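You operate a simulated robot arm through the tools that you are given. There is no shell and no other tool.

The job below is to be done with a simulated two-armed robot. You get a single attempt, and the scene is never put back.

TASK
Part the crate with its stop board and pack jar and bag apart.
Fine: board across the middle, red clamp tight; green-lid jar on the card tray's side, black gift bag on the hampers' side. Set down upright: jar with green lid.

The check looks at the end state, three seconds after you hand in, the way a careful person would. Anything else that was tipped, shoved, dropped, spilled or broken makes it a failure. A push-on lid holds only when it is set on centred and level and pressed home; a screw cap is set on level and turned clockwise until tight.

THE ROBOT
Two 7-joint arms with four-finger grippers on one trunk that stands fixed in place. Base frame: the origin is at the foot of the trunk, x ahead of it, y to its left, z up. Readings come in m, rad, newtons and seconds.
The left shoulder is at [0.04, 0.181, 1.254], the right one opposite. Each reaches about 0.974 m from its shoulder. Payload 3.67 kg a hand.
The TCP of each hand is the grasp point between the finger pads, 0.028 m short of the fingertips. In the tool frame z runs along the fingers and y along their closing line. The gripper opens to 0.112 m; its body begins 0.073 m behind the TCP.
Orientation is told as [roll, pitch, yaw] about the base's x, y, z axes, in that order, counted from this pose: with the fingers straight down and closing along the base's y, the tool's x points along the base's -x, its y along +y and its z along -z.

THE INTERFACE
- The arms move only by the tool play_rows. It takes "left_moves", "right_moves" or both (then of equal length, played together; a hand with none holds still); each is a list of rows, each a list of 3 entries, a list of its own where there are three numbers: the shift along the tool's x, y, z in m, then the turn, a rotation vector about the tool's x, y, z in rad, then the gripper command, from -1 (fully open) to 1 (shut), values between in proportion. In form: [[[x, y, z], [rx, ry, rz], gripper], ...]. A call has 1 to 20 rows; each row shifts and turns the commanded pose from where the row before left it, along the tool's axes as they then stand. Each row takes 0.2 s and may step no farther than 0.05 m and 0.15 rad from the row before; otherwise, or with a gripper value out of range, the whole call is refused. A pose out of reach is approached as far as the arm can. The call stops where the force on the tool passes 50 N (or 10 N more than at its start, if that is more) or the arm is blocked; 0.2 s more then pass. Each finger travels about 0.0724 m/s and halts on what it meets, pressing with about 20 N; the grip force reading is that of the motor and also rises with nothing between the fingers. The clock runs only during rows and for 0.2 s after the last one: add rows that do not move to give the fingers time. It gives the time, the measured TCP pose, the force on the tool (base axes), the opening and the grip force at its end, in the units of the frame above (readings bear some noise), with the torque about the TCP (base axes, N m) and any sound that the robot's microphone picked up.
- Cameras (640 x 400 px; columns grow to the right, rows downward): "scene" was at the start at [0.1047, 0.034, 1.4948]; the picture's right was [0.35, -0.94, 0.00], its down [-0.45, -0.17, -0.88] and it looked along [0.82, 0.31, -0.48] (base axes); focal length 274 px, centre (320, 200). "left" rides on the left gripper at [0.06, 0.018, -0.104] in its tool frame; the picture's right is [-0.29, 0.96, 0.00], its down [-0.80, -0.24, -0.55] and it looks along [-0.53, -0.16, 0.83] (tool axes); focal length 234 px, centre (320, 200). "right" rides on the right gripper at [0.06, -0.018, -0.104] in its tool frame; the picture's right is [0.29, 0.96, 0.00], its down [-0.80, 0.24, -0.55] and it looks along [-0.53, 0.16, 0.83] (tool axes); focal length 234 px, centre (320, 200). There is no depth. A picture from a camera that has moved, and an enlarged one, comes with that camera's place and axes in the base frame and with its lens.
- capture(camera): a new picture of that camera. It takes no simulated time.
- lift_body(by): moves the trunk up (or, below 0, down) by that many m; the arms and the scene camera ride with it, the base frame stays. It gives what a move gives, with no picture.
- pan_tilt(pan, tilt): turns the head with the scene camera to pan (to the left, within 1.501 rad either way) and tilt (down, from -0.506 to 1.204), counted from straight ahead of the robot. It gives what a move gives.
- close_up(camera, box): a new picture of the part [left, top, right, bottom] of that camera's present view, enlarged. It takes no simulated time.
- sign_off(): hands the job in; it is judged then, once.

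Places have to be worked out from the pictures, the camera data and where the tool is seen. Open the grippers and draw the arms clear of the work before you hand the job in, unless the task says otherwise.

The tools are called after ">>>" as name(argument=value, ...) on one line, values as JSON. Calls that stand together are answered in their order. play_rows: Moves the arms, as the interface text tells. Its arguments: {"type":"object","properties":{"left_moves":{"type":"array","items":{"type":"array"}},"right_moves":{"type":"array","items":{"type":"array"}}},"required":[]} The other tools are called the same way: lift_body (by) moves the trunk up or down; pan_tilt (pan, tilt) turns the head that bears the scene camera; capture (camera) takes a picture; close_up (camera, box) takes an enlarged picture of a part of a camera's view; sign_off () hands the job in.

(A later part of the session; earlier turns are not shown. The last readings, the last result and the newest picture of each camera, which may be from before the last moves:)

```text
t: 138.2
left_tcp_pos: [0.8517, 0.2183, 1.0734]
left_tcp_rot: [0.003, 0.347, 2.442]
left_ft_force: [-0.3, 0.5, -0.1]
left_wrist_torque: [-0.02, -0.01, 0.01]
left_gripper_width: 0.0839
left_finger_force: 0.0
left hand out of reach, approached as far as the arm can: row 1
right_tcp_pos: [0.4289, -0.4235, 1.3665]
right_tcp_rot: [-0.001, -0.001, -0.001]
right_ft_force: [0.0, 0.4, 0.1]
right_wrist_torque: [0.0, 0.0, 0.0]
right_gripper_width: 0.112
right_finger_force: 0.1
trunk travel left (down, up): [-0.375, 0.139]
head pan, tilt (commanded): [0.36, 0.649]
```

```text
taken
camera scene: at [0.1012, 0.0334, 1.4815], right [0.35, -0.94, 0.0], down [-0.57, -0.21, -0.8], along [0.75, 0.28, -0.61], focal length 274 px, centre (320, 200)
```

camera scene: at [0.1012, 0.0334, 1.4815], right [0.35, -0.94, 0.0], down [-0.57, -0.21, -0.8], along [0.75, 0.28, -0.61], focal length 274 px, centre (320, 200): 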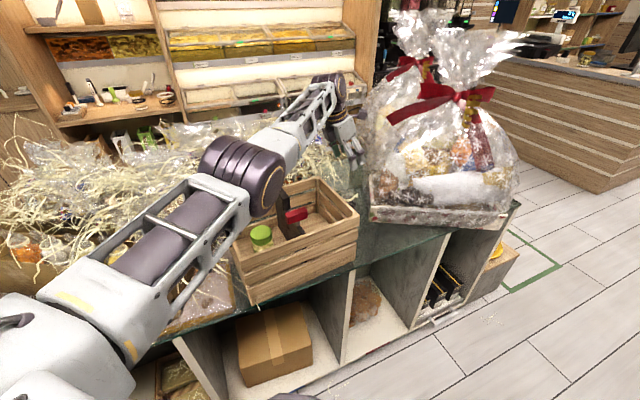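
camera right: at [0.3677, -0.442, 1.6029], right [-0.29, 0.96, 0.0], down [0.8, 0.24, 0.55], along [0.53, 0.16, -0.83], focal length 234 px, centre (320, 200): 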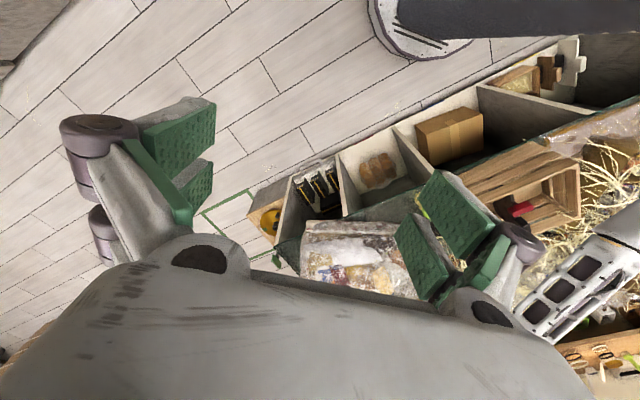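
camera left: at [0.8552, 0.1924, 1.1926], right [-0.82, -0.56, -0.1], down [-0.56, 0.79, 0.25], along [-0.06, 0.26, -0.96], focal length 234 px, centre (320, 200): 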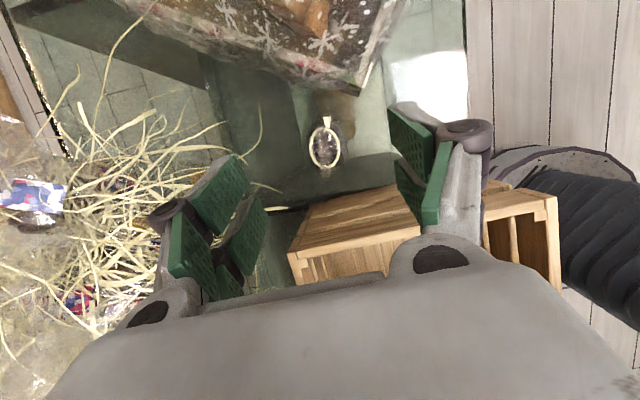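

At 20° lean the arm stops about 17 mm short, so I'll lean a bit more and more toward straight-ahead: yaw 2.705, lean 0.40. I make that rotation here (tips well above the bag), then centre over the tie.

>>> play_rows(left_moves=[[[0, 0, 0], [0.048, 0.027, -0.1225], -0.3], [[0, 0, 0], [0.048, 0.027, -0.1225], -0.3], [[0.015, -0.0039, 0.0061], [0, 0, 0], -0.3], [[0, 0, 0], [0, 0, 0], -0.3]])

>>> capture(camera="left")

>>> close_up(camera="scene", box=[300, 60, 420, 260])

```text
t: 139.2
left_tcp_pos: [0.8673, 0.2136, 1.0752]
left_tcp_rot: [0.002, 0.404, 2.705]
left_ft_force: [0.2, -0.1, -0.2]
left_wrist_torque: [0.0, 0.01, -0.01]
left_gripper_width: 0.0729
left_finger_force: 0.1
right_tcp_pos: [0.4277, -0.4229, 1.3673]
right_tcp_rot: [-0.001, -0.001, -0.003]
right_ft_force: [0.1, -0.4, -0.1]
right_wrist_torque: [-0.02, 0.02, 0.02]
right_gripper_width: 0.1123
right_finger_force: 0.0
trunk travel left (down, up): [-0.375, 0.139]
head pan, tilt (commanded): [0.36, 0.649]
```

```text
taken
camera left: at [0.8717, 0.1932, 1.1952], right [-0.65, -0.76, -0.11], down [-0.76, 0.62, 0.2], along [-0.08, 0.21, -0.97], focal length 234 px, centre (320, 200)
```

left: 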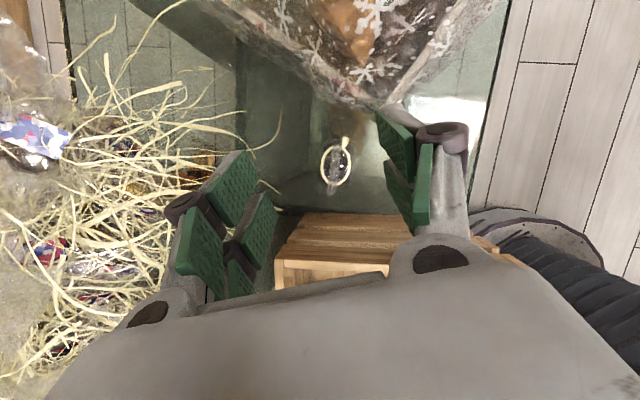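

```text
2.00 times, centred on (360, 160) of scene
camera zoom: at [0.1009, 0.0328, 1.4815], right [0.35, -0.94, 0.0], down [-0.57, -0.21, -0.8], along [0.75, 0.28, -0.6], focal length 548 px, centre (240, 280)
```

zoom: 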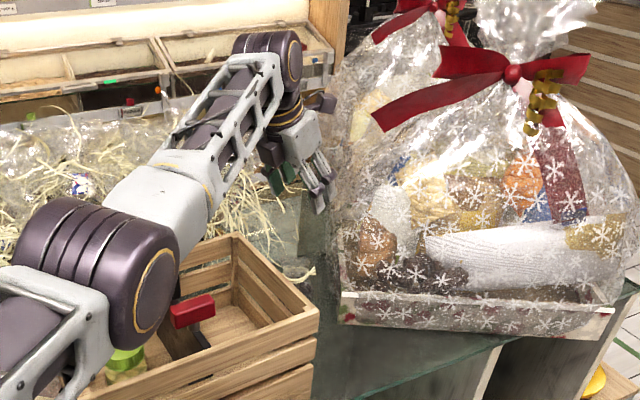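

Centred over the tie with no reach complaint; clearance to the hamper wrap is about 2 cm at the finger. I lower the trunk 0.1 m so the fingertips come just above the bag, and look.

>>> lift_body(by=-0.1)

>>> capture(camera="left")

>>> close_up(camera="scene", box=[300, 60, 420, 260])

```text
t: 140.6
left_tcp_pos: [0.867, 0.2151, 0.977]
left_tcp_rot: [-0.001, 0.404, 2.704]
left_ft_force: [0.8, 0.7, -0.2]
left_wrist_torque: [-0.04, 0.02, 0.0]
left_gripper_width: 0.0727
left_finger_force: 0.1
right_tcp_pos: [0.4274, -0.4233, 1.2685]
right_tcp_rot: [-0.001, 0.0, -0.002]
right_ft_force: [0.6, -0.1, -0.6]
right_wrist_torque: [0.0, 0.01, 0.02]
right_gripper_width: 0.112
right_finger_force: 0.0
trunk travel left (down, up): [-0.275, 0.239]
head pan, tilt (commanded): [0.36, 0.649]
```

```text
taken
camera left: at [0.8714, 0.1928, 1.0967], right [-0.65, -0.76, -0.11], down [-0.76, 0.62, 0.2], along [-0.08, 0.21, -0.97], focal length 234 px, centre (320, 200)
```

left: 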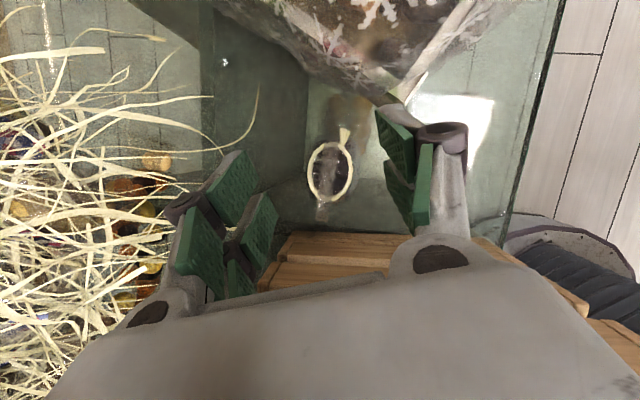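

```text
2.00 times, centred on (360, 160) of scene
camera zoom: at [0.1005, 0.0323, 1.3822], right [0.35, -0.94, 0.0], down [-0.57, -0.21, -0.8], along [0.75, 0.28, -0.6], focal length 548 px, centre (240, 280)
```

zoom: 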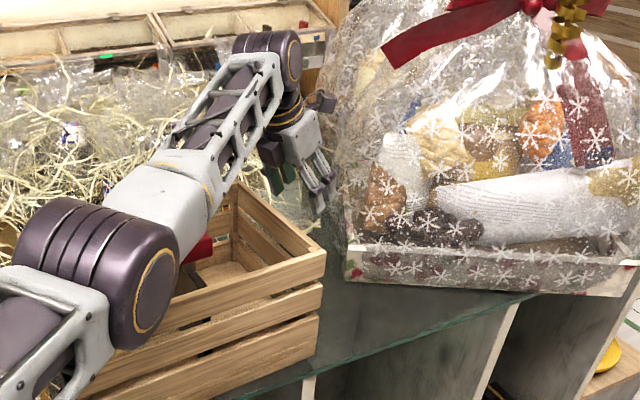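

Things are clear so far. To keep the forearm well above the red bar I raise the trunk 3 cm, then descend with the arm in two stages, checking the view.

>>> lift_body(by=0.03)

>>> play_rows(left_moves=[[[-0.0093, -0.0013, 0.0287], [0, 0, 0], -0.36], [[-0.0118, 0, 0.0276], [0, 0, 0], -0.36], [[0, 0, 0], [0, 0, 0], -0.36]])

>>> capture(camera="left")

>>> close_up(camera="scene", box=[240, 100, 420, 260])

```text
t: 141.3
left_tcp_pos: [0.8671, 0.2143, 1.0046]
left_tcp_rot: [0.001, 0.402, 2.706]
left_ft_force: [0.9, -0.5, -1.2]
left_wrist_torque: [0.02, -0.02, -0.01]
left_gripper_width: 0.0727
left_finger_force: 0.0
right_tcp_pos: [0.4278, -0.4243, 1.2963]
right_tcp_rot: [-0.001, 0.001, -0.001]
right_ft_force: [-0.1, 0.5, -0.2]
right_wrist_torque: [0.03, 0.03, 0.0]
right_gripper_width: 0.112
right_finger_force: 0.1
trunk travel left (down, up): [-0.305, 0.209]
head pan, tilt (commanded): [0.36, 0.649]
```

```text
t: 142.1
left_tcp_pos: [0.8685, 0.2137, 0.9453]
left_tcp_rot: [0.001, 0.404, 2.703]
left_ft_force: [0.8, 0.4, 0.1]
left_wrist_torque: [0.02, 0.0, -0.01]
left_gripper_width: 0.0763
left_finger_force: 0.0
right_tcp_pos: [0.4267, -0.4221, 1.2982]
right_tcp_rot: [0.0, 0.001, -0.001]
right_ft_force: [-0.1, 0.1, 0.0]
right_wrist_torque: [0.02, -0.01, 0.03]
right_gripper_width: 0.1121
right_finger_force: 0.1
trunk travel left (down, up): [-0.305, 0.209]
head pan, tilt (commanded): [0.36, 0.649]
```

```text
taken
camera left: at [0.8748, 0.1919, 1.0653], right [-0.65, -0.76, -0.11], down [-0.76, 0.62, 0.2], along [-0.08, 0.21, -0.97], focal length 234 px, centre (320, 200)
```

left: 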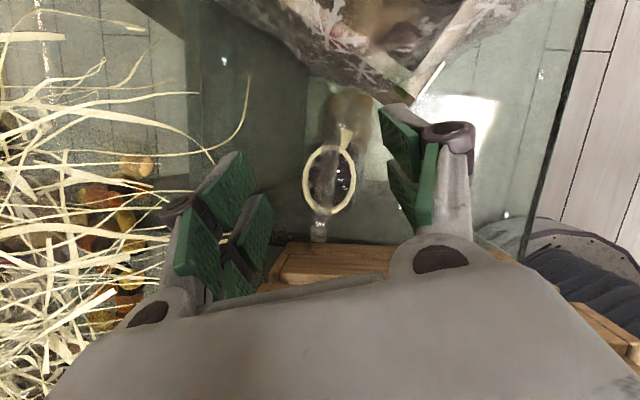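

```text
2.50 times, centred on (330, 180) of scene
camera zoom: at [0.1002, 0.0323, 1.4119], right [0.35, -0.94, 0.0], down [-0.57, -0.21, -0.8], along [0.75, 0.28, -0.6], focal length 684 px, centre (295, 250)
```

zoom: 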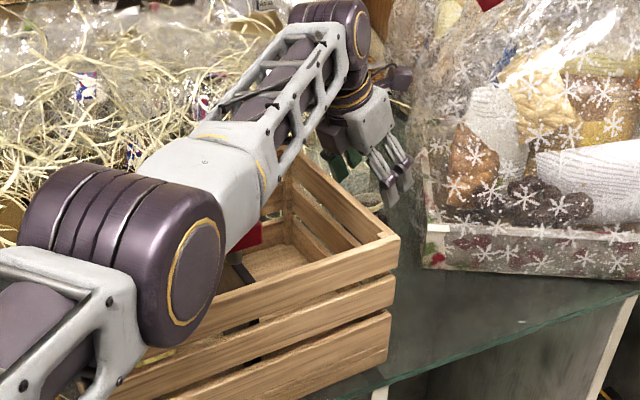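

The fingers straddle the bag symmetrically. I descend further in small steps, watching the force for any touch on the crate wall.

>>> play_rows(left_moves=[[[-0.0059, 0, 0.0138], [0, 0, 0], -0.36], [[-0.0059, 0, 0.0138], [0, 0, 0], -0.36], [[0, 0, 0], [0, 0, 0], -0.36]])

>>> play_rows(left_moves=[[[-0.0059, 0, 0.0138], [0, 0, 0], -0.36], [[-0.0059, 0, 0.0138], [0, 0, 0], -0.36], [[0, 0, 0], [0, 0, 0], -0.36]])

>>> capture(camera="left")

>>> close_up(camera="scene", box=[240, 100, 420, 260])

```text
t: 142.9
left_tcp_pos: [0.8711, 0.2154, 0.9159]
left_tcp_rot: [0.001, 0.402, 2.704]
left_ft_force: [0.1, 0.8, 0.1]
left_wrist_torque: [0.0, -0.03, 0.01]
left_gripper_width: 0.0764
left_finger_force: 0.0
right_tcp_pos: [0.4278, -0.4251, 1.2967]
right_tcp_rot: [0.0, -0.001, -0.002]
right_ft_force: [0.1, 0.4, 0.3]
right_wrist_torque: [0.01, 0.03, 0.0]
right_gripper_width: 0.1118
right_finger_force: 0.0
trunk travel left (down, up): [-0.305, 0.209]
head pan, tilt (commanded): [0.36, 0.649]
```

```text
t: 143.7
left_tcp_pos: [0.8637, 0.2165, 0.8832]
left_tcp_rot: [0.002, 0.399, 2.705]
left_ft_force: [-0.8, 0.3, 0.7]
left_wrist_torque: [0.0, 0.0, 0.01]
left_gripper_width: 0.0761
left_finger_force: 0.0
left hand out of reach, approached as far as the arm can: row 2
right_tcp_pos: [0.4277, -0.4231, 1.2983]
right_tcp_rot: [0.0, 0.002, -0.001]
right_ft_force: [0.0, -0.4, 0.1]
right_wrist_torque: [-0.04, 0.01, 0.02]
right_gripper_width: 0.112
right_finger_force: 0.0
trunk travel left (down, up): [-0.305, 0.209]
head pan, tilt (commanded): [0.36, 0.649]
```

```text
taken
camera left: at [0.8707, 0.1946, 1.0037], right [-0.65, -0.76, -0.11], down [-0.76, 0.62, 0.2], along [-0.08, 0.21, -0.97], focal length 234 px, centre (320, 200)
```

left: 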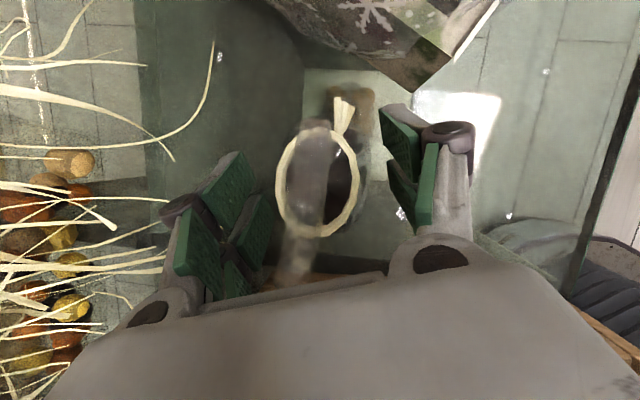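

```text
2.50 times, centred on (330, 180) of scene
camera zoom: at [0.1016, 0.0329, 1.4117], right [0.35, -0.94, 0.0], down [-0.57, -0.21, -0.8], along [0.74, 0.28, -0.61], focal length 684 px, centre (295, 250)
```

zoom: 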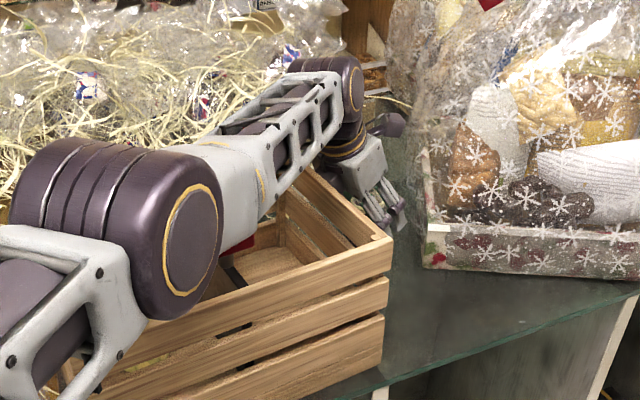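

At z≈0.883 with the bag's tie centred between the pads and no contact force. I close on the upper body of the bag.

>>> play_rows(left_moves=[[[0, 0, 0], [0, 0, 0], -0.2], [[0, 0, 0], [0, 0, 0], 0.0], [[0, 0, 0], [0, 0, 0], 0.2], [[0, 0, 0], [0, 0, 0], 0.4], [[0, 0, 0], [0, 0, 0], 0.5], [[0, 0, 0], [0, 0, 0], 0.5]])

>>> capture(camera="left")

```text
t: 145.1
left_tcp_pos: [0.8651, 0.2149, 0.8892]
left_tcp_rot: [-0.002, 0.403, 2.701]
left_ft_force: [2.1, 1.4, 11.7]
left_wrist_torque: [-0.18, -0.43, 0.0]
left_gripper_width: 0.059
left_finger_force: 20.4
right_tcp_pos: [0.4265, -0.424, 1.2962]
right_tcp_rot: [0.001, 0.001, -0.003]
right_ft_force: [-0.4, 1.1, 0.1]
right_wrist_torque: [-0.01, 0.01, 0.03]
right_gripper_width: 0.1121
right_finger_force: 0.0
trunk travel left (down, up): [-0.305, 0.209]
head pan, tilt (commanded): [0.36, 0.649]
```

```text
taken
camera left: at [0.87, 0.1931, 1.0084], right [-0.65, -0.76, -0.11], down [-0.76, 0.62, 0.2], along [-0.08, 0.21, -0.97], focal length 234 px, centre (320, 200)
```

left: 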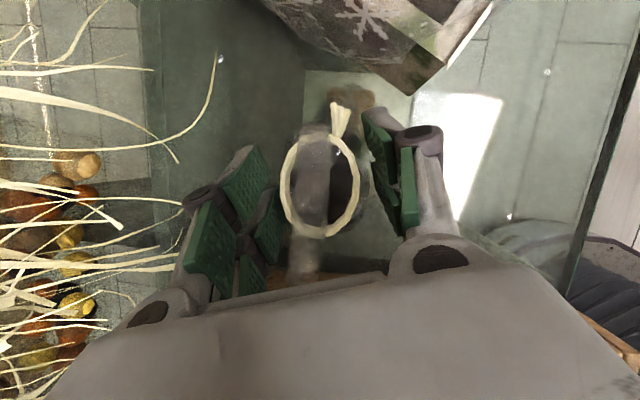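

It halted at 59 mm with 11.7 N pushing the hand up — a wedge contact like the first jar try. I test a small 1 cm lift to see whether it holds anyway.

>>> play_rows(left_moves=[[[0.002, 0, -0.0046], [0, 0, 0], 0.6], [[0.002, 0, -0.0046], [0, 0, 0], 0.7], [[0, 0, 0], [0, 0, 0], 0.7]])

>>> capture(camera="left")

```text
t: 145.9
left_tcp_pos: [0.8666, 0.2152, 0.8927]
left_tcp_rot: [0.001, 0.397, 2.704]
left_ft_force: [0.0, 0.9, -1.2]
left_wrist_torque: [-0.01, 0.0, 0.0]
left_gripper_width: 0.0533
left_finger_force: 19.8
right_tcp_pos: [0.4273, -0.4246, 1.2976]
right_tcp_rot: [0.001, 0.001, -0.003]
right_ft_force: [0.4, 0.3, 1.2]
right_wrist_torque: [-0.01, 0.02, 0.0]
right_gripper_width: 0.1119
right_finger_force: 0.0
trunk travel left (down, up): [-0.305, 0.209]
head pan, tilt (commanded): [0.36, 0.649]
```

```text
taken
camera left: at [0.8712, 0.1928, 1.0142], right [-0.65, -0.75, -0.11], down [-0.76, 0.62, 0.2], along [-0.08, 0.21, -0.97], focal length 234 px, centre (320, 200)
```

left: 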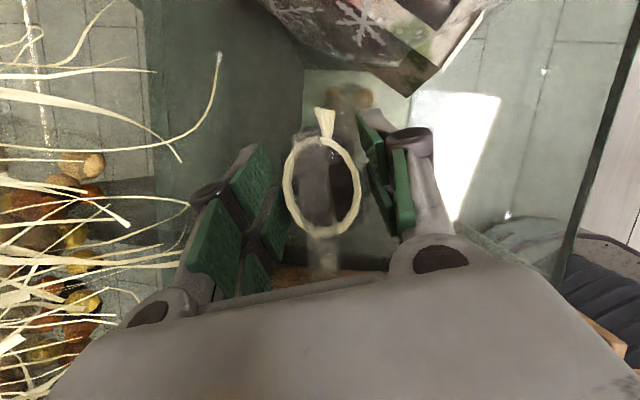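

Now the grip settled to 53 mm and the tool reads −1.2 N, so it may be carrying the bag. I lift another 2 cm and check.

>>> play_rows(left_moves=[[[0.0039, 0, -0.0092], [0, 0, 0], 0.7], [[0.0039, 0, -0.0092], [0, 0, 0], 0.7], [[0, 0, 0], [0, 0, 0], 0.7]])

>>> capture(camera="left")

>>> close_up(camera="scene", box=[320, 140, 400, 220])

```text
t: 146.7
left_tcp_pos: [0.8686, 0.2139, 0.9143]
left_tcp_rot: [0.002, 0.4, 2.705]
left_ft_force: [-0.4, 0.2, -1.3]
left_wrist_torque: [-0.01, -0.02, 0.03]
left_gripper_width: 0.0531
left_finger_force: 19.8
right_tcp_pos: [0.4277, -0.4237, 1.2963]
right_tcp_rot: [-0.001, 0.0, -0.002]
right_ft_force: [0.0, -0.4, 0.5]
right_wrist_torque: [-0.02, -0.02, 0.0]
right_gripper_width: 0.112
right_finger_force: 0.1
trunk travel left (down, up): [-0.305, 0.209]
head pan, tilt (commanded): [0.36, 0.649]
```

```text
taken
camera left: at [0.8734, 0.1925, 1.0356], right [-0.65, -0.76, -0.11], down [-0.76, 0.62, 0.2], along [-0.08, 0.21, -0.97], focal length 234 px, centre (320, 200)
```

left: 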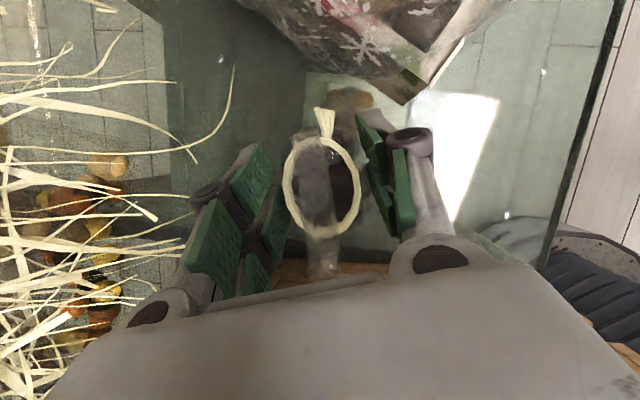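

```text
5.00 times, centred on (360, 180) of scene
camera zoom: at [0.1011, 0.0324, 1.4118], right [0.35, -0.94, 0.0], down [-0.57, -0.21, -0.8], along [0.75, 0.28, -0.6], focal length 1369 px, centre (120, 300)
```

zoom: 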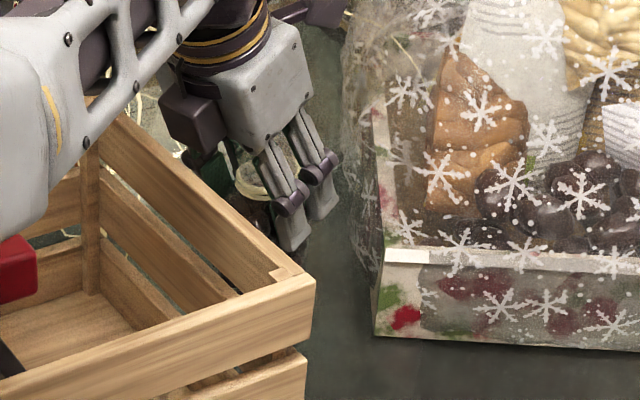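

The bag lifts with the hand (−1.3 N, its weight). I raise it straight up with the trunk to clear the crate rim.

>>> lift_body(by=0.1)

>>> lift_body(by=0.1)

>>> capture(camera="left")

>>> capture(camera="scene")

```text
t: 148.0
left_tcp_pos: [0.8681, 0.2135, 1.0142]
left_tcp_rot: [0.003, 0.4, 2.704]
left_ft_force: [0.5, 0.7, -1.2]
left_wrist_torque: [-0.04, -0.01, -0.03]
left_gripper_width: 0.0533
left_finger_force: 19.7
right_tcp_pos: [0.428, -0.4243, 1.3961]
right_tcp_rot: [0.0, 0.002, -0.002]
right_ft_force: [0.7, 0.2, 0.4]
right_wrist_torque: [0.01, 0.0, 0.01]
right_gripper_width: 0.1119
right_finger_force: 0.1
trunk travel left (down, up): [-0.405, 0.109]
head pan, tilt (commanded): [0.36, 0.649]
```

```text
t: 149.4
left_tcp_pos: [0.8664, 0.2144, 1.1157]
left_tcp_rot: [0.001, 0.399, 2.706]
left_ft_force: [0.0, -0.5, -1.4]
left_wrist_torque: [0.03, 0.0, 0.0]
left_gripper_width: 0.053
left_finger_force: 20.0
right_tcp_pos: [0.4278, -0.4252, 1.4979]
right_tcp_rot: [0.001, 0.001, -0.002]
right_ft_force: [-0.2, -0.6, -0.3]
right_wrist_torque: [0.02, -0.01, -0.01]
right_gripper_width: 0.1118
right_finger_force: 0.1
trunk travel left (down, up): [-0.505, 0.009]
head pan, tilt (commanded): [0.36, 0.649]
```

```text
taken
camera left: at [0.8734, 0.1924, 1.2357], right [-0.65, -0.76, -0.11], down [-0.76, 0.62, 0.2], along [-0.08, 0.21, -0.97], focal length 234 px, centre (320, 200)
```

left: 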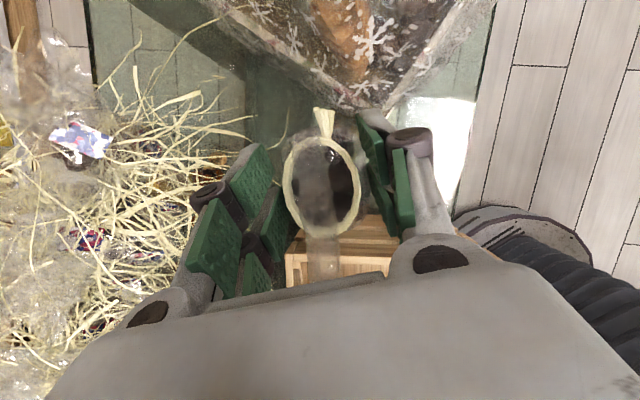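

```text
taken
camera scene: at [0.1012, 0.0323, 1.6122], right [0.35, -0.94, 0.0], down [-0.57, -0.21, -0.8], along [0.75, 0.28, -0.6], focal length 274 px, centre (320, 200)
```

scene: 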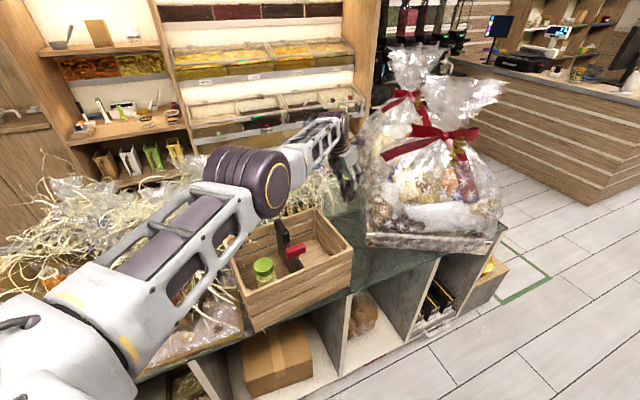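

The bag hangs just above rim height. I lift 4 cm more with the arm and carry it over the hamper-side compartment.

>>> play_rows(left_moves=[[[0.0079, 0, -0.0184], [0, 0, 0], 0.7], [[0.0079, 0, -0.0184], [0, 0, 0], 0.7], [[-0.0343, 0.0032, -0.0147], [0, 0, 0], 0.7], [[-0.0343, 0.0032, -0.0147], [0, 0, 0], 0.7], [[-0.0343, 0.0032, -0.0147], [0, 0, 0], 0.7], [[-0.0343, 0.0032, -0.0147], [0, 0, 0], 0.7], [[-0.0343, 0.0032, -0.0147], [0, 0, 0], 0.7], [[0, 0, 0], [0, 0, 0], 0.7]])

>>> capture(camera="scene")

>>> capture(camera="left")

```text
t: 151.2
left_tcp_pos: [0.8691, 0.2632, 1.152]
left_tcp_rot: [0.002, 0.401, 2.703]
left_ft_force: [-0.4, 0.2, -1.3]
left_wrist_torque: [0.01, 0.02, -0.01]
left_gripper_width: 0.0528
left_finger_force: 19.4
left hand out of reach, approached as far as the arm can: row 3, 4, 5, 6, 7
right_tcp_pos: [0.4275, -0.4256, 1.4962]
right_tcp_rot: [-0.001, 0.002, -0.002]
right_ft_force: [-0.1, 0.6, -0.7]
right_wrist_torque: [-0.01, 0.05, -0.01]
right_gripper_width: 0.1116
right_finger_force: 0.1
trunk travel left (down, up): [-0.505, 0.009]
head pan, tilt (commanded): [0.36, 0.649]
```

```text
taken
camera scene: at [0.1009, 0.0319, 1.612], right [0.35, -0.94, 0.0], down [-0.57, -0.21, -0.8], along [0.75, 0.28, -0.6], focal length 274 px, centre (320, 200)
```

scene: 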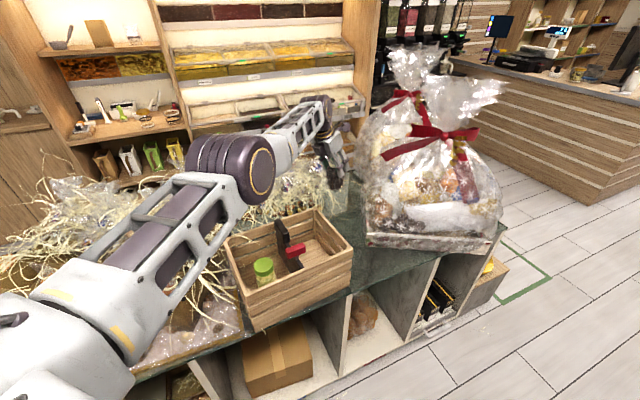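

```text
taken
camera left: at [0.8741, 0.242, 1.2723], right [-0.65, -0.75, -0.11], down [-0.76, 0.62, 0.2], along [-0.08, 0.21, -0.97], focal length 234 px, centre (320, 200)
```

left: 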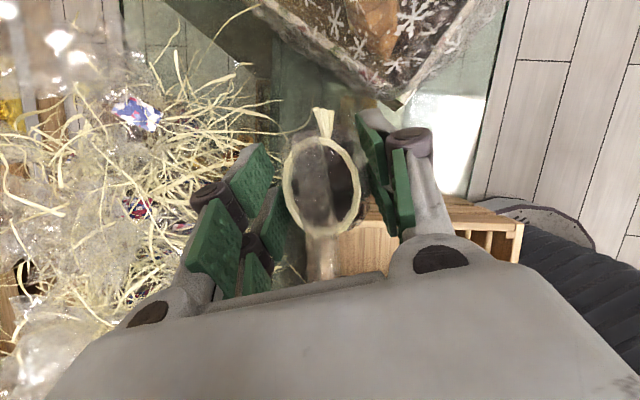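

The arm refused to retract in that pose (likely the wrist-roll limit at this yaw) and slid sideways instead, with the bag still held. I return and retract while unwinding the yaw in small combined steps.

>>> play_rows(left_moves=[[[0.0167, 0.0456, 0.007], [0, 0, 0], 0.7], [[-0.0178, -0.0052, -0.0075], [-0.0389, 0, 0.0921], 0.7], [[-0.0182, -0.0032, -0.0077], [-0.0389, 0, 0.0921], 0.7], [[-0.0184, -0.0012, -0.0078], [-0.0389, 0, 0.0921], 0.7], [[0, 0, 0], [0, 0, 0], 0.7]])

```text
t: 152.4
left_tcp_pos: [0.8531, 0.2548, 1.1512]
left_tcp_rot: [0.002, 0.399, 2.403]
left_ft_force: [-0.4, -0.2, -1.9]
left_wrist_torque: [0.01, -0.02, 0.0]
left_gripper_width: 0.0531
left_finger_force: 20.0
left hand out of reach, approached as far as the arm can: row 1, 2, 3, 4
right_tcp_pos: [0.4276, -0.4246, 1.4982]
right_tcp_rot: [0.001, -0.001, -0.001]
right_ft_force: [-0.1, 0.1, -0.7]
right_wrist_torque: [0.03, 0.0, 0.0]
right_gripper_width: 0.1119
right_finger_force: 0.1
trunk travel left (down, up): [-0.505, 0.009]
head pan, tilt (commanded): [0.36, 0.649]
```

The arm is stretched straight and the solver seems stuck there. I try a sideways/upward nudge (toward −y and +z) that should let the elbow flex again.

>>> play_rows(left_moves=[[[0.0118, 0, -0.0276], [0, 0, 0], 0.7], [[0.0118, 0, -0.0276], [0, 0, 0], 0.7], [[0, 0, 0], [0, 0, 0], 0.7]])

```text
t: 153.2
left_tcp_pos: [0.8539, 0.2556, 1.2101]
left_tcp_rot: [0.004, 0.398, 2.405]
left_ft_force: [-0.4, 0.4, -1.3]
left_wrist_torque: [0.01, -0.01, 0.02]
left_gripper_width: 0.053
left_finger_force: 20.0
right_tcp_pos: [0.4282, -0.4236, 1.4968]
right_tcp_rot: [0.0, 0.002, -0.003]
right_ft_force: [-0.2, 0.4, 0.2]
right_wrist_torque: [0.0, -0.03, -0.02]
right_gripper_width: 0.1119
right_finger_force: 0.2
trunk travel left (down, up): [-0.505, 0.009]
head pan, tilt (commanded): [0.36, 0.649]
```

Upward worked. Now I try a straight pull-back in −x by 3 cm.

>>> play_rows(left_moves=[[[-0.0205, 0.0201, -0.0087], [0, 0, 0], 0.7], [[0, 0, 0], [0, 0, 0], 0.7]])

```text
t: 153.8
left_tcp_pos: [0.8541, 0.2536, 1.2108]
left_tcp_rot: [0.001, 0.4, 2.404]
left_ft_force: [0.0, 0.2, -1.3]
left_wrist_torque: [0.0, -0.01, -0.01]
left_gripper_width: 0.0529
left_finger_force: 20.4
left hand out of reach, approached as far as the arm can: row 1
right_tcp_pos: [0.4276, -0.4243, 1.4985]
right_tcp_rot: [-0.001, 0.002, -0.001]
right_ft_force: [0.5, 0.5, 0.4]
right_wrist_torque: [0.0, -0.02, 0.0]
right_gripper_width: 0.1119
right_finger_force: 0.1
trunk travel left (down, up): [-0.505, 0.009]
head pan, tilt (commanded): [0.36, 0.649]
```

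Radial pull-back is stuck at the straight-arm singularity. I try a sideways step of 5 cm toward −y, which should make the elbow flex.

>>> play_rows(left_moves=[[[0.0309, 0.037, 0.0131], [0, 0, 0], 0.7], [[0, 0, 0], [0, 0, 0], 0.7]])

>>> capture(camera="scene")

```text
t: 154.4
left_tcp_pos: [0.8546, 0.2025, 1.2113]
left_tcp_rot: [0.0, 0.399, 2.407]
left_ft_force: [-0.5, -0.1, -1.3]
left_wrist_torque: [-0.01, -0.04, 0.02]
left_gripper_width: 0.0528
left_finger_force: 19.9
right_tcp_pos: [0.4287, -0.4245, 1.4977]
right_tcp_rot: [-0.001, -0.001, -0.002]
right_ft_force: [0.1, 0.1, 0.1]
right_wrist_torque: [-0.01, 0.01, -0.03]
right_gripper_width: 0.1119
right_finger_force: 0.0
trunk travel left (down, up): [-0.505, 0.009]
head pan, tilt (commanded): [0.36, 0.649]
```

```text
taken
camera scene: at [0.1011, 0.0324, 1.612], right [0.35, -0.94, 0.0], down [-0.57, -0.21, -0.8], along [0.75, 0.28, -0.6], focal length 274 px, centre (320, 200)
```

scene: 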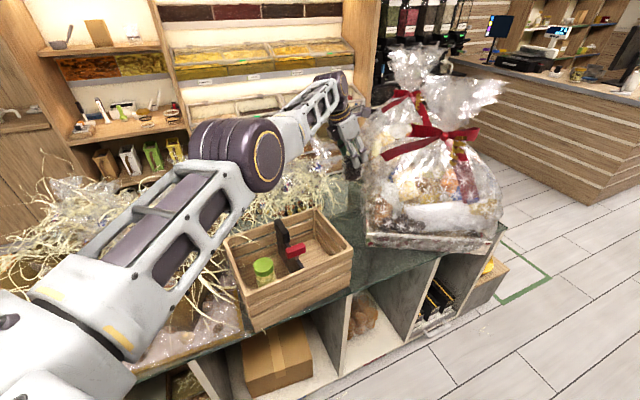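

That freed it a little. I try the pull-back again from here.

>>> play_rows(left_moves=[[[-0.0205, 0.0201, -0.0087], [0, 0, 0], 0.7], [[-0.0205, 0.0201, -0.0087], [0, 0, 0], 0.7], [[0, 0, 0], [0, 0, 0], 0.7]])

```text
t: 155.2
left_tcp_pos: [0.8551, 0.2023, 1.2103]
left_tcp_rot: [0.002, 0.4, 2.404]
left_ft_force: [-0.3, -0.1, -1.7]
left_wrist_torque: [-0.02, 0.0, 0.0]
left_gripper_width: 0.053
left_finger_force: 19.5
left hand out of reach, approached as far as the arm can: row 1, 2
right_tcp_pos: [0.4285, -0.4231, 1.4976]
right_tcp_rot: [0.0, -0.001, -0.001]
right_ft_force: [-0.9, 0.5, 0.6]
right_wrist_torque: [-0.01, -0.02, 0.0]
right_gripper_width: 0.1119
right_finger_force: 0.0
trunk travel left (down, up): [-0.505, 0.009]
head pan, tilt (commanded): [0.36, 0.649]
```

Pull-back is still blocked, so I suspect the wrist roll is at its limit. I unwind the roll a little about the hand's own axis (this doesn't move the wrist) and try again.

>>> play_rows(left_moves=[[[0, 0, 0], [0, 0, 0.12], 0.7], [[0, 0, 0], [0, 0, 0.12], 0.7], [[0, 0, 0], [0, 0, 0], 0.7]])

>>> play_rows(left_moves=[[[-0.024, 0.015, -0.0087], [0, 0, 0], 0.7], [[0, 0, 0], [0, 0, 0], 0.7]])

```text
t: 156.0
left_tcp_pos: [0.8551, 0.2035, 1.2096]
left_tcp_rot: [-0.099, 0.388, 2.141]
left_ft_force: [-0.4, 0.4, -1.6]
left_wrist_torque: [0.04, 0.01, 0.01]
left_gripper_width: 0.0526
left_finger_force: 19.9
right_tcp_pos: [0.4276, -0.4254, 1.4977]
right_tcp_rot: [0.001, 0.0, -0.001]
right_ft_force: [0.3, 0.0, 0.4]
right_wrist_torque: [-0.02, -0.02, 0.0]
right_gripper_width: 0.1119
right_finger_force: 0.2
trunk travel left (down, up): [-0.505, 0.009]
head pan, tilt (commanded): [0.36, 0.649]
```

```text
t: 156.6
left_tcp_pos: [0.8549, 0.2173, 1.2093]
left_tcp_rot: [-0.098, 0.387, 2.146]
left_ft_force: [-0.5, 0.1, -1.5]
left_wrist_torque: [0.01, 0.04, 0.01]
left_gripper_width: 0.053
left_finger_force: 19.6
left hand out of reach, approached as far as the arm can: row 1
right_tcp_pos: [0.4277, -0.4238, 1.4984]
right_tcp_rot: [0.001, 0.0, -0.002]
right_ft_force: [0.6, 1.1, 0.1]
right_wrist_torque: [0.01, 0.03, 0.0]
right_gripper_width: 0.112
right_finger_force: 0.1
trunk travel left (down, up): [-0.505, 0.009]
head pan, tilt (commanded): [0.36, 0.649]
```

Still pinned in x while y and z move freely. I restore the roll and swing the hand down along an arc outside the crate wall, to bring the upper arm lower and off its limit.

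>>> play_rows(left_moves=[[[0, 0, 0], [0, 0, -0.12], 0.7], [[0, 0, 0], [0, 0, -0.12], 0.7], [[-0.0167, 0.002, 0.0337], [0, 0, 0], 0.7], [[-0.0167, 0.002, 0.0337], [0, 0, 0], 0.7], [[-0.0167, 0.002, 0.0337], [0, 0, 0], 0.7], [[-0.0167, 0.002, 0.0337], [0, 0, 0], 0.7], [[0, 0, 0], [0, 0, 0], 0.7]])

>>> capture(camera="scene")

```text
t: 158.2
left_tcp_pos: [0.8453, 0.2168, 1.0614]
left_tcp_rot: [0.002, 0.402, 2.404]
left_ft_force: [-0.1, 0.5, -1.4]
left_wrist_torque: [0.03, 0.0, -0.01]
left_gripper_width: 0.0531
left_finger_force: 19.7
left hand out of reach, approached as far as the arm can: row 3
right_tcp_pos: [0.4276, -0.4245, 1.4968]
right_tcp_rot: [0.0, 0.001, -0.002]
right_ft_force: [0.7, 0.4, 0.3]
right_wrist_torque: [-0.02, 0.01, -0.02]
right_gripper_width: 0.112
right_finger_force: 0.1
trunk travel left (down, up): [-0.505, 0.009]
head pan, tilt (commanded): [0.36, 0.649]
```

```text
taken
camera scene: at [0.101, 0.0324, 1.612], right [0.35, -0.94, 0.0], down [-0.57, -0.21, -0.8], along [0.75, 0.28, -0.6], focal length 274 px, centre (320, 200)
```

scene: 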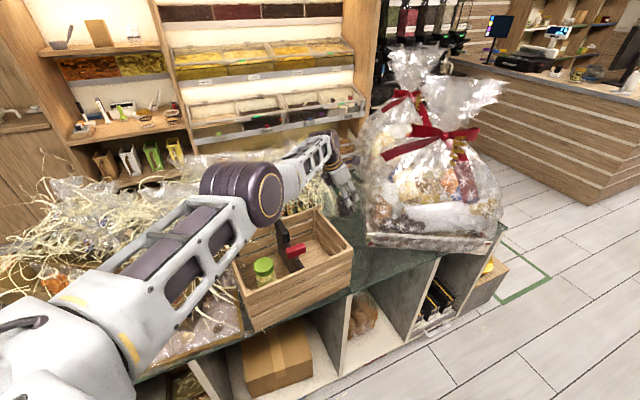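

Now I test a 2 cm pull-back from this lower posture (the bag is still outside the wall, with room).

>>> play_rows(left_moves=[[[-0.0136, 0.0134, -0.0058], [0, 0, 0], 0.7], [[0, 0, 0], [0, 0, 0], 0.7]])

```text
t: 158.8
left_tcp_pos: [0.8469, 0.2159, 1.0618]
left_tcp_rot: [0.002, 0.402, 2.404]
left_ft_force: [0.3, 0.6, -1.3]
left_wrist_torque: [0.0, -0.01, -0.04]
left_gripper_width: 0.0529
left_finger_force: 20.0
left hand out of reach, approached as far as the arm can: row 1
right_tcp_pos: [0.4275, -0.4238, 1.4972]
right_tcp_rot: [0.0, 0.001, 0.0]
right_ft_force: [0.3, 0.1, 0.0]
right_wrist_torque: [0.0, 0.01, 0.03]
right_gripper_width: 0.1119
right_finger_force: 0.0
trunk travel left (down, up): [-0.505, 0.009]
head pan, tilt (commanded): [0.36, 0.649]
```

Perhaps near full stretch each centimetre needs too large an elbow swing per row. I retry the pull-back with very small steps (2–3 mm per row).

>>> play_rows(left_moves=[[[-0.0014, 0.0013, -0.0006], [0, 0, 0], 0.7], [[-0.0014, 0.0013, -0.0006], [0, 0, 0], 0.7], [[-0.0014, 0.0013, -0.0006], [0, 0, 0], 0.7], [[-0.0014, 0.0013, -0.0006], [0, 0, 0], 0.7], [[-0.0014, 0.0013, -0.0006], [0, 0, 0], 0.7], [[-0.002, 0.002, -0.0009], [0, 0, 0], 0.7], [[-0.002, 0.002, -0.0009], [0, 0, 0], 0.7], [[-0.002, 0.002, -0.0009], [0, 0, 0], 0.7], [[-0.002, 0.002, -0.0009], [0, 0, 0], 0.7], [[0, 0, 0], [0, 0, 0], 0.7]])

```text
t: 161.0
left_tcp_pos: [0.8462, 0.2163, 1.0607]
left_tcp_rot: [0.001, 0.399, 2.405]
left_ft_force: [0.4, -0.4, -2.0]
left_wrist_torque: [-0.02, 0.04, 0.05]
left_gripper_width: 0.053
left_finger_force: 20.2
left hand out of reach, approached as far as the arm can: row 2, 4, 6, 8, 9
right_tcp_pos: [0.4286, -0.425, 1.497]
right_tcp_rot: [0.0, 0.0, -0.001]
right_ft_force: [-0.4, 0.3, -0.3]
right_wrist_torque: [0.01, -0.03, -0.02]
right_gripper_width: 0.112
right_finger_force: 0.0
trunk travel left (down, up): [-0.505, 0.009]
head pan, tilt (commanded): [0.36, 0.649]
```

The pattern fits a fully straight arm (wrist stuck on a sphere about the shoulder). With the elbow bending downward, moving up and inward together should break it free; I try that.

>>> play_rows(left_moves=[[[-0.0019, 0.0134, -0.0334], [0, 0, 0], 0.7], [[-0.0019, 0.0134, -0.0334], [0, 0, 0], 0.7], [[0, 0, 0], [0, 0, 0], 0.7]])

```text
t: 161.8
left_tcp_pos: [0.8534, 0.2198, 1.1173]
left_tcp_rot: [0.005, 0.399, 2.405]
left_ft_force: [-0.1, 0.2, -0.6]
left_wrist_torque: [0.03, -0.01, 0.01]
left_gripper_width: 0.0528
left_finger_force: 20.4
left hand out of reach, approached as far as the arm can: row 1, 2
right_tcp_pos: [0.4278, -0.4254, 1.4978]
right_tcp_rot: [0.001, 0.002, -0.002]
right_ft_force: [0.5, 0.3, -0.9]
right_wrist_torque: [-0.01, 0.02, 0.01]
right_gripper_width: 0.1119
right_finger_force: 0.0
trunk travel left (down, up): [-0.505, 0.009]
head pan, tilt (commanded): [0.36, 0.649]
```

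It slid up along the sphere instead. I try the opposite combination (down and inward), then left/right with inward, to find the flexing direction.

>>> play_rows(left_moves=[[[-0.0253, 0.0134, 0.0218], [0, 0, 0], 0.7], [[-0.0253, 0.0134, 0.0218], [0, 0, 0], 0.7], [[0, 0, 0], [0, 0, 0], 0.7]])

```text
t: 162.6
left_tcp_pos: [0.8449, 0.2202, 1.0509]
left_tcp_rot: [0.002, 0.4, 2.404]
left_ft_force: [-0.5, -0.4, -1.7]
left_wrist_torque: [0.04, 0.0, 0.01]
left_gripper_width: 0.0528
left_finger_force: 20.0
left hand out of reach, approached as far as the arm can: row 1, 2
right_tcp_pos: [0.4269, -0.4238, 1.4986]
right_tcp_rot: [0.0, 0.0, 0.0]
right_ft_force: [-0.2, -0.4, -0.2]
right_wrist_torque: [0.01, -0.05, 0.0]
right_gripper_width: 0.1121
right_finger_force: 0.0
trunk travel left (down, up): [-0.505, 0.009]
head pan, tilt (commanded): [0.36, 0.649]
```

Down slid along too. Next test: right and inward.

>>> play_rows(left_moves=[[[0.0039, 0.0448, 0.0016], [0, 0, 0], 0.7], [[0, 0, 0], [0, 0, 0], 0.7]])

>>> play_rows(left_moves=[[[-0.042, -0.0087, -0.0178], [0, 0, 0], 0.7], [[0, 0, 0], [0, 0, 0], 0.7]])

```text
t: 163.2
left_tcp_pos: [0.8431, 0.1833, 1.0456]
left_tcp_rot: [0.001, 0.4, 2.403]
left_ft_force: [0.2, 0.4, -1.3]
left_wrist_torque: [0.01, -0.01, -0.05]
left_gripper_width: 0.0529
left_finger_force: 20.0
left hand out of reach, approached as far as the arm can: row 1
right_tcp_pos: [0.4271, -0.4246, 1.4969]
right_tcp_rot: [-0.001, 0.0, -0.003]
right_ft_force: [0.6, 0.2, 0.4]
right_wrist_torque: [-0.02, 0.0, -0.03]
right_gripper_width: 0.112
right_finger_force: 0.0
trunk travel left (down, up): [-0.505, 0.009]
head pan, tilt (commanded): [0.36, 0.649]
```

```text
t: 163.8
left_tcp_pos: [0.8426, 0.2184, 1.0401]
left_tcp_rot: [0.002, 0.398, 2.404]
left_ft_force: [-1.1, 0.0, -0.9]
left_wrist_torque: [0.06, 0.0, -0.04]
left_gripper_width: 0.0526
left_finger_force: 20.5
left hand out of reach, approached as far as the arm can: row 1
right_tcp_pos: [0.4266, -0.425, 1.4975]
right_tcp_rot: [-0.001, 0.0, -0.002]
right_ft_force: [-0.6, 0.4, 0.5]
right_wrist_torque: [0.0, 0.01, -0.02]
right_gripper_width: 0.1118
right_finger_force: 0.0
trunk travel left (down, up): [-0.505, 0.009]
head pan, tilt (commanded): [0.36, 0.649]
```

None of the four directions flexed it, so the elbow may be slightly past straight. I push gently outward to full stretch first and then go up-and-inward in one call.

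>>> play_rows(left_moves=[[[0.012, -0.014, 0.008], [0, 0, 0], 0.7], [[0.0118, 0, -0.0276], [0, 0, 0], 0.7], [[0.0118, 0, -0.0276], [0, 0, 0], 0.7], [[-0.0019, 0.0134, -0.0334], [0, 0, 0], 0.7], [[-0.0136, 0.0134, -0.0058], [0, 0, 0], 0.7], [[0, 0, 0], [0, 0, 0], 0.7]])

```text
t: 165.2
left_tcp_pos: [0.8539, 0.2194, 1.1299]
left_tcp_rot: [0.001, 0.401, 2.407]
left_ft_force: [0.3, -0.6, -0.5]
left_wrist_torque: [0.0, -0.02, 0.02]
left_gripper_width: 0.0525
left_finger_force: 20.4
left hand out of reach, approached as far as the arm can: row 1, 3, 4, 5
right_tcp_pos: [0.4271, -0.4248, 1.4971]
right_tcp_rot: [-0.001, 0.0, -0.002]
right_ft_force: [-0.3, -0.4, 0.0]
right_wrist_torque: [0.0, -0.02, 0.0]
right_gripper_width: 0.1121
right_finger_force: 0.0
trunk travel left (down, up): [-0.505, 0.009]
head pan, tilt (commanded): [0.36, 0.649]
```

Still stuck. I look at the arm itself to judge the elbow's bend.

>>> pan_tilt(pan=0.75, tilt=0.6)

>>> capture(camera="scene")

```text
t: 166.0
left_tcp_pos: [0.8543, 0.2195, 1.1287]
left_tcp_rot: [0.001, 0.398, 2.404]
left_ft_force: [0.1, 0.1, -0.4]
left_wrist_torque: [0.01, 0.0, -0.03]
left_gripper_width: 0.0528
left_finger_force: 20.1
right_tcp_pos: [0.4272, -0.4245, 1.4985]
right_tcp_rot: [0.0, 0.0, 0.0]
right_ft_force: [-0.2, 0.6, 0.4]
right_wrist_torque: [0.03, 0.0, 0.01]
right_gripper_width: 0.1117
right_finger_force: 0.1
trunk travel left (down, up): [-0.505, 0.009]
head pan, tilt (commanded): [0.75, 0.6]
```

```text
taken
camera scene: at [0.0845, 0.0621, 1.6163], right [0.68, -0.73, 0.0], down [-0.41, -0.39, -0.82], along [0.6, 0.56, -0.57], focal length 274 px, centre (320, 200)
```

scene: 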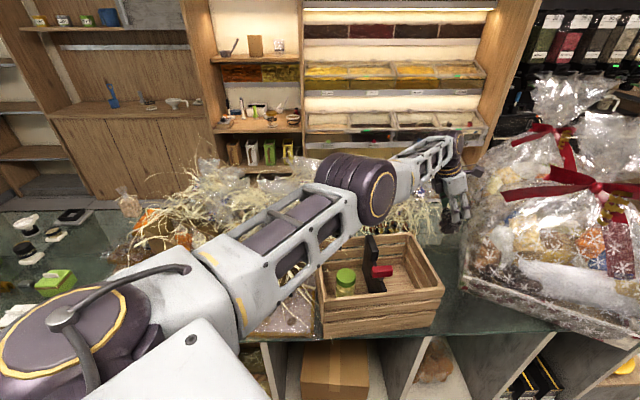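

The arm indeed looks dead straight. I check the bag in the left camera before going on.

>>> capture(camera="left")

>>> close_up(camera="scene", box=[400, 120, 500, 240])

```text
taken
camera left: at [0.8528, 0.1967, 1.2487], right [-0.84, -0.53, -0.11], down [-0.54, 0.82, 0.2], along [-0.02, 0.23, -0.97], focal length 234 px, centre (320, 200)
```

left: 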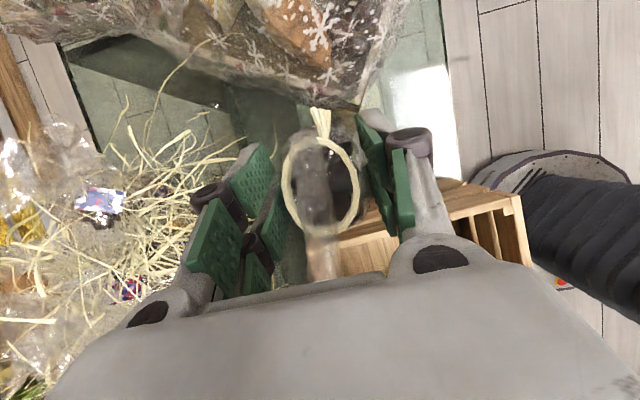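

```text
3.33 times, centred on (450, 180) of scene
camera zoom: at [0.0845, 0.0621, 1.6163], right [0.68, -0.73, 0.0], down [-0.41, -0.39, -0.82], along [0.6, 0.56, -0.57], focal length 913 px, centre (-113, 267)
```

zoom: 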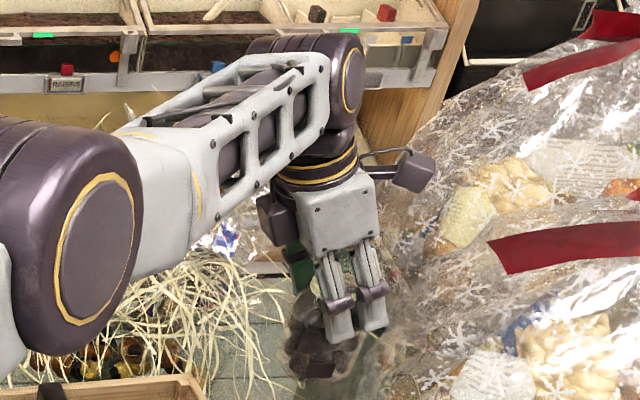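

The bag is still firmly held. I test the remaining directions systematically: a tiny outward push to full stretch, followed immediately by down-and-inward.

>>> play_rows(left_moves=[[[0.012, -0.014, 0.008], [0, 0, 0], 0.7], [[-0.0292, 0.0134, 0.031], [0, 0, 0], 0.7], [[0, 0, 0], [0, 0, 0], 0.7]])

>>> play_rows(left_moves=[[[0.012, -0.014, 0.008], [0, 0, 0], 0.7], [[-0.0415, -0.0087, -0.0176], [0, 0, 0], 0.7], [[0, 0, 0], [0, 0, 0], 0.7]])

>>> play_rows(left_moves=[[[0.012, -0.014, 0.008], [0, 0, 0], 0.7], [[0.0039, 0.0448, 0.0016], [0, 0, 0], 0.7], [[0, 0, 0], [0, 0, 0], 0.7]])

```text
t: 166.8
left_tcp_pos: [0.8498, 0.2219, 1.0855]
left_tcp_rot: [0.002, 0.4, 2.403]
left_ft_force: [-0.5, -0.2, -1.8]
left_wrist_torque: [0.01, 0.03, -0.01]
left_gripper_width: 0.0526
left_finger_force: 19.6
left hand out of reach, approached as far as the arm can: row 1, 2
right_tcp_pos: [0.4268, -0.4239, 1.4976]
right_tcp_rot: [0.0, 0.0, -0.002]
right_ft_force: [0.2, 0.7, 0.3]
right_wrist_torque: [0.02, 0.01, -0.01]
right_gripper_width: 0.112
right_finger_force: 0.0
trunk travel left (down, up): [-0.505, 0.009]
head pan, tilt (commanded): [0.75, 0.6]
```

```text
t: 167.6
left_tcp_pos: [0.8462, 0.2597, 1.0844]
left_tcp_rot: [0.002, 0.4, 2.406]
left_ft_force: [0.2, -0.6, -1.2]
left_wrist_torque: [0.02, -0.02, 0.0]
left_gripper_width: 0.0527
left_finger_force: 19.9
left hand out of reach, approached as far as the arm can: row 1, 2
right_tcp_pos: [0.4286, -0.4249, 1.4975]
right_tcp_rot: [-0.001, 0.001, 0.0]
right_ft_force: [-0.8, -0.7, 0.1]
right_wrist_torque: [-0.02, -0.02, 0.02]
right_gripper_width: 0.1116
right_finger_force: 0.0
trunk travel left (down, up): [-0.505, 0.009]
head pan, tilt (commanded): [0.75, 0.6]
```

```text
t: 168.4
left_tcp_pos: [0.8501, 0.225, 1.0779]
left_tcp_rot: [0.0, 0.4, 2.403]
left_ft_force: [-0.9, -0.4, -1.4]
left_wrist_torque: [0.04, 0.02, 0.01]
left_gripper_width: 0.0527
left_finger_force: 19.9
left hand out of reach, approached as far as the arm can: row 1, 2
right_tcp_pos: [0.4272, -0.4254, 1.4962]
right_tcp_rot: [0.001, 0.001, -0.003]
right_ft_force: [-0.2, 0.0, 0.4]
right_wrist_torque: [-0.02, 0.0, 0.02]
right_gripper_width: 0.1122
right_finger_force: 0.1
trunk travel left (down, up): [-0.505, 0.009]
head pan, tilt (commanded): [0.75, 0.6]
```

Looking back, a tilt change at full stretch did succeed in flexing the elbow earlier. I increase the lean by 0.2 rad with the TCP fixed, which pulls the wrist inward through rotation.

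>>> play_rows(left_moves=[[[0, 0, 0], [0, 0.1, 0], 0.7], [[0, 0, 0], [0, 0.1, 0], 0.7], [[0, 0, 0], [0, 0, 0], 0.7]])

```text
t: 169.2
left_tcp_pos: [0.872, 0.2267, 1.0747]
left_tcp_rot: [0.004, 0.601, 2.406]
left_ft_force: [-0.2, 0.8, -1.2]
left_wrist_torque: [0.02, 0.02, -0.02]
left_gripper_width: 0.0528
left_finger_force: 19.8
left hand out of reach, approached as far as the arm can: row 1, 2
right_tcp_pos: [0.4269, -0.4236, 1.4981]
right_tcp_rot: [-0.001, 0.001, -0.002]
right_ft_force: [0.5, -0.1, 0.2]
right_wrist_torque: [0.0, -0.06, 0.01]
right_gripper_width: 0.1119
right_finger_force: 0.0
trunk travel left (down, up): [-0.505, 0.009]
head pan, tilt (commanded): [0.75, 0.6]
```

Only the hand swung; the wrist stays on the sphere. But that suffices: with the wrist about above the end wall I can swing the hand back over the compartment. First I raise along the arc so the bag is well above the rim.

>>> play_rows(left_moves=[[[0.0229, -0.0022, -0.0291], [0, 0, 0], 0.7], [[0.0229, -0.0022, -0.0291], [0, 0, 0], 0.7], [[0.0229, -0.0022, -0.0291], [0, 0, 0], 0.7], [[0.0229, -0.0022, -0.0291], [0, 0, 0], 0.7], [[0, 0, 0], [0, 0, 0], 0.7]])

>>> capture(camera="left")

```text
t: 170.4
left_tcp_pos: [0.885, 0.2267, 1.2227]
left_tcp_rot: [0.002, 0.6, 2.407]
left_ft_force: [-0.4, 0.1, -1.1]
left_wrist_torque: [-0.02, 0.04, 0.04]
left_gripper_width: 0.0529
left_finger_force: 19.9
right_tcp_pos: [0.4275, -0.4247, 1.4974]
right_tcp_rot: [0.0, 0.002, -0.001]
right_ft_force: [1.2, 0.4, 0.4]
right_wrist_torque: [-0.01, -0.04, -0.03]
right_gripper_width: 0.112
right_finger_force: 0.0
trunk travel left (down, up): [-0.505, 0.009]
head pan, tilt (commanded): [0.75, 0.6]
```

```text
taken
camera left: at [0.8651, 0.2203, 1.3437], right [-0.82, -0.55, -0.16], down [-0.56, 0.83, 0.01], along [0.13, 0.1, -0.99], focal length 234 px, centre (320, 200)
```

left: 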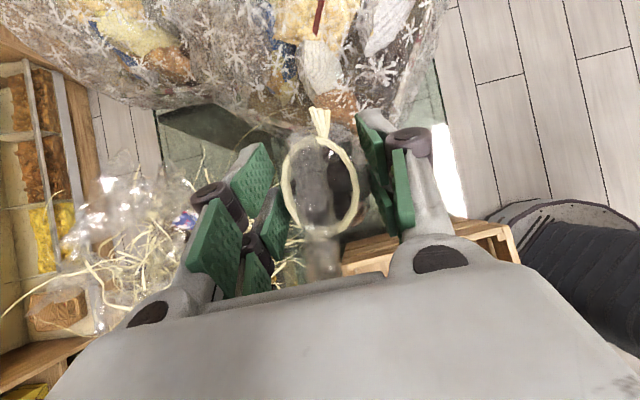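

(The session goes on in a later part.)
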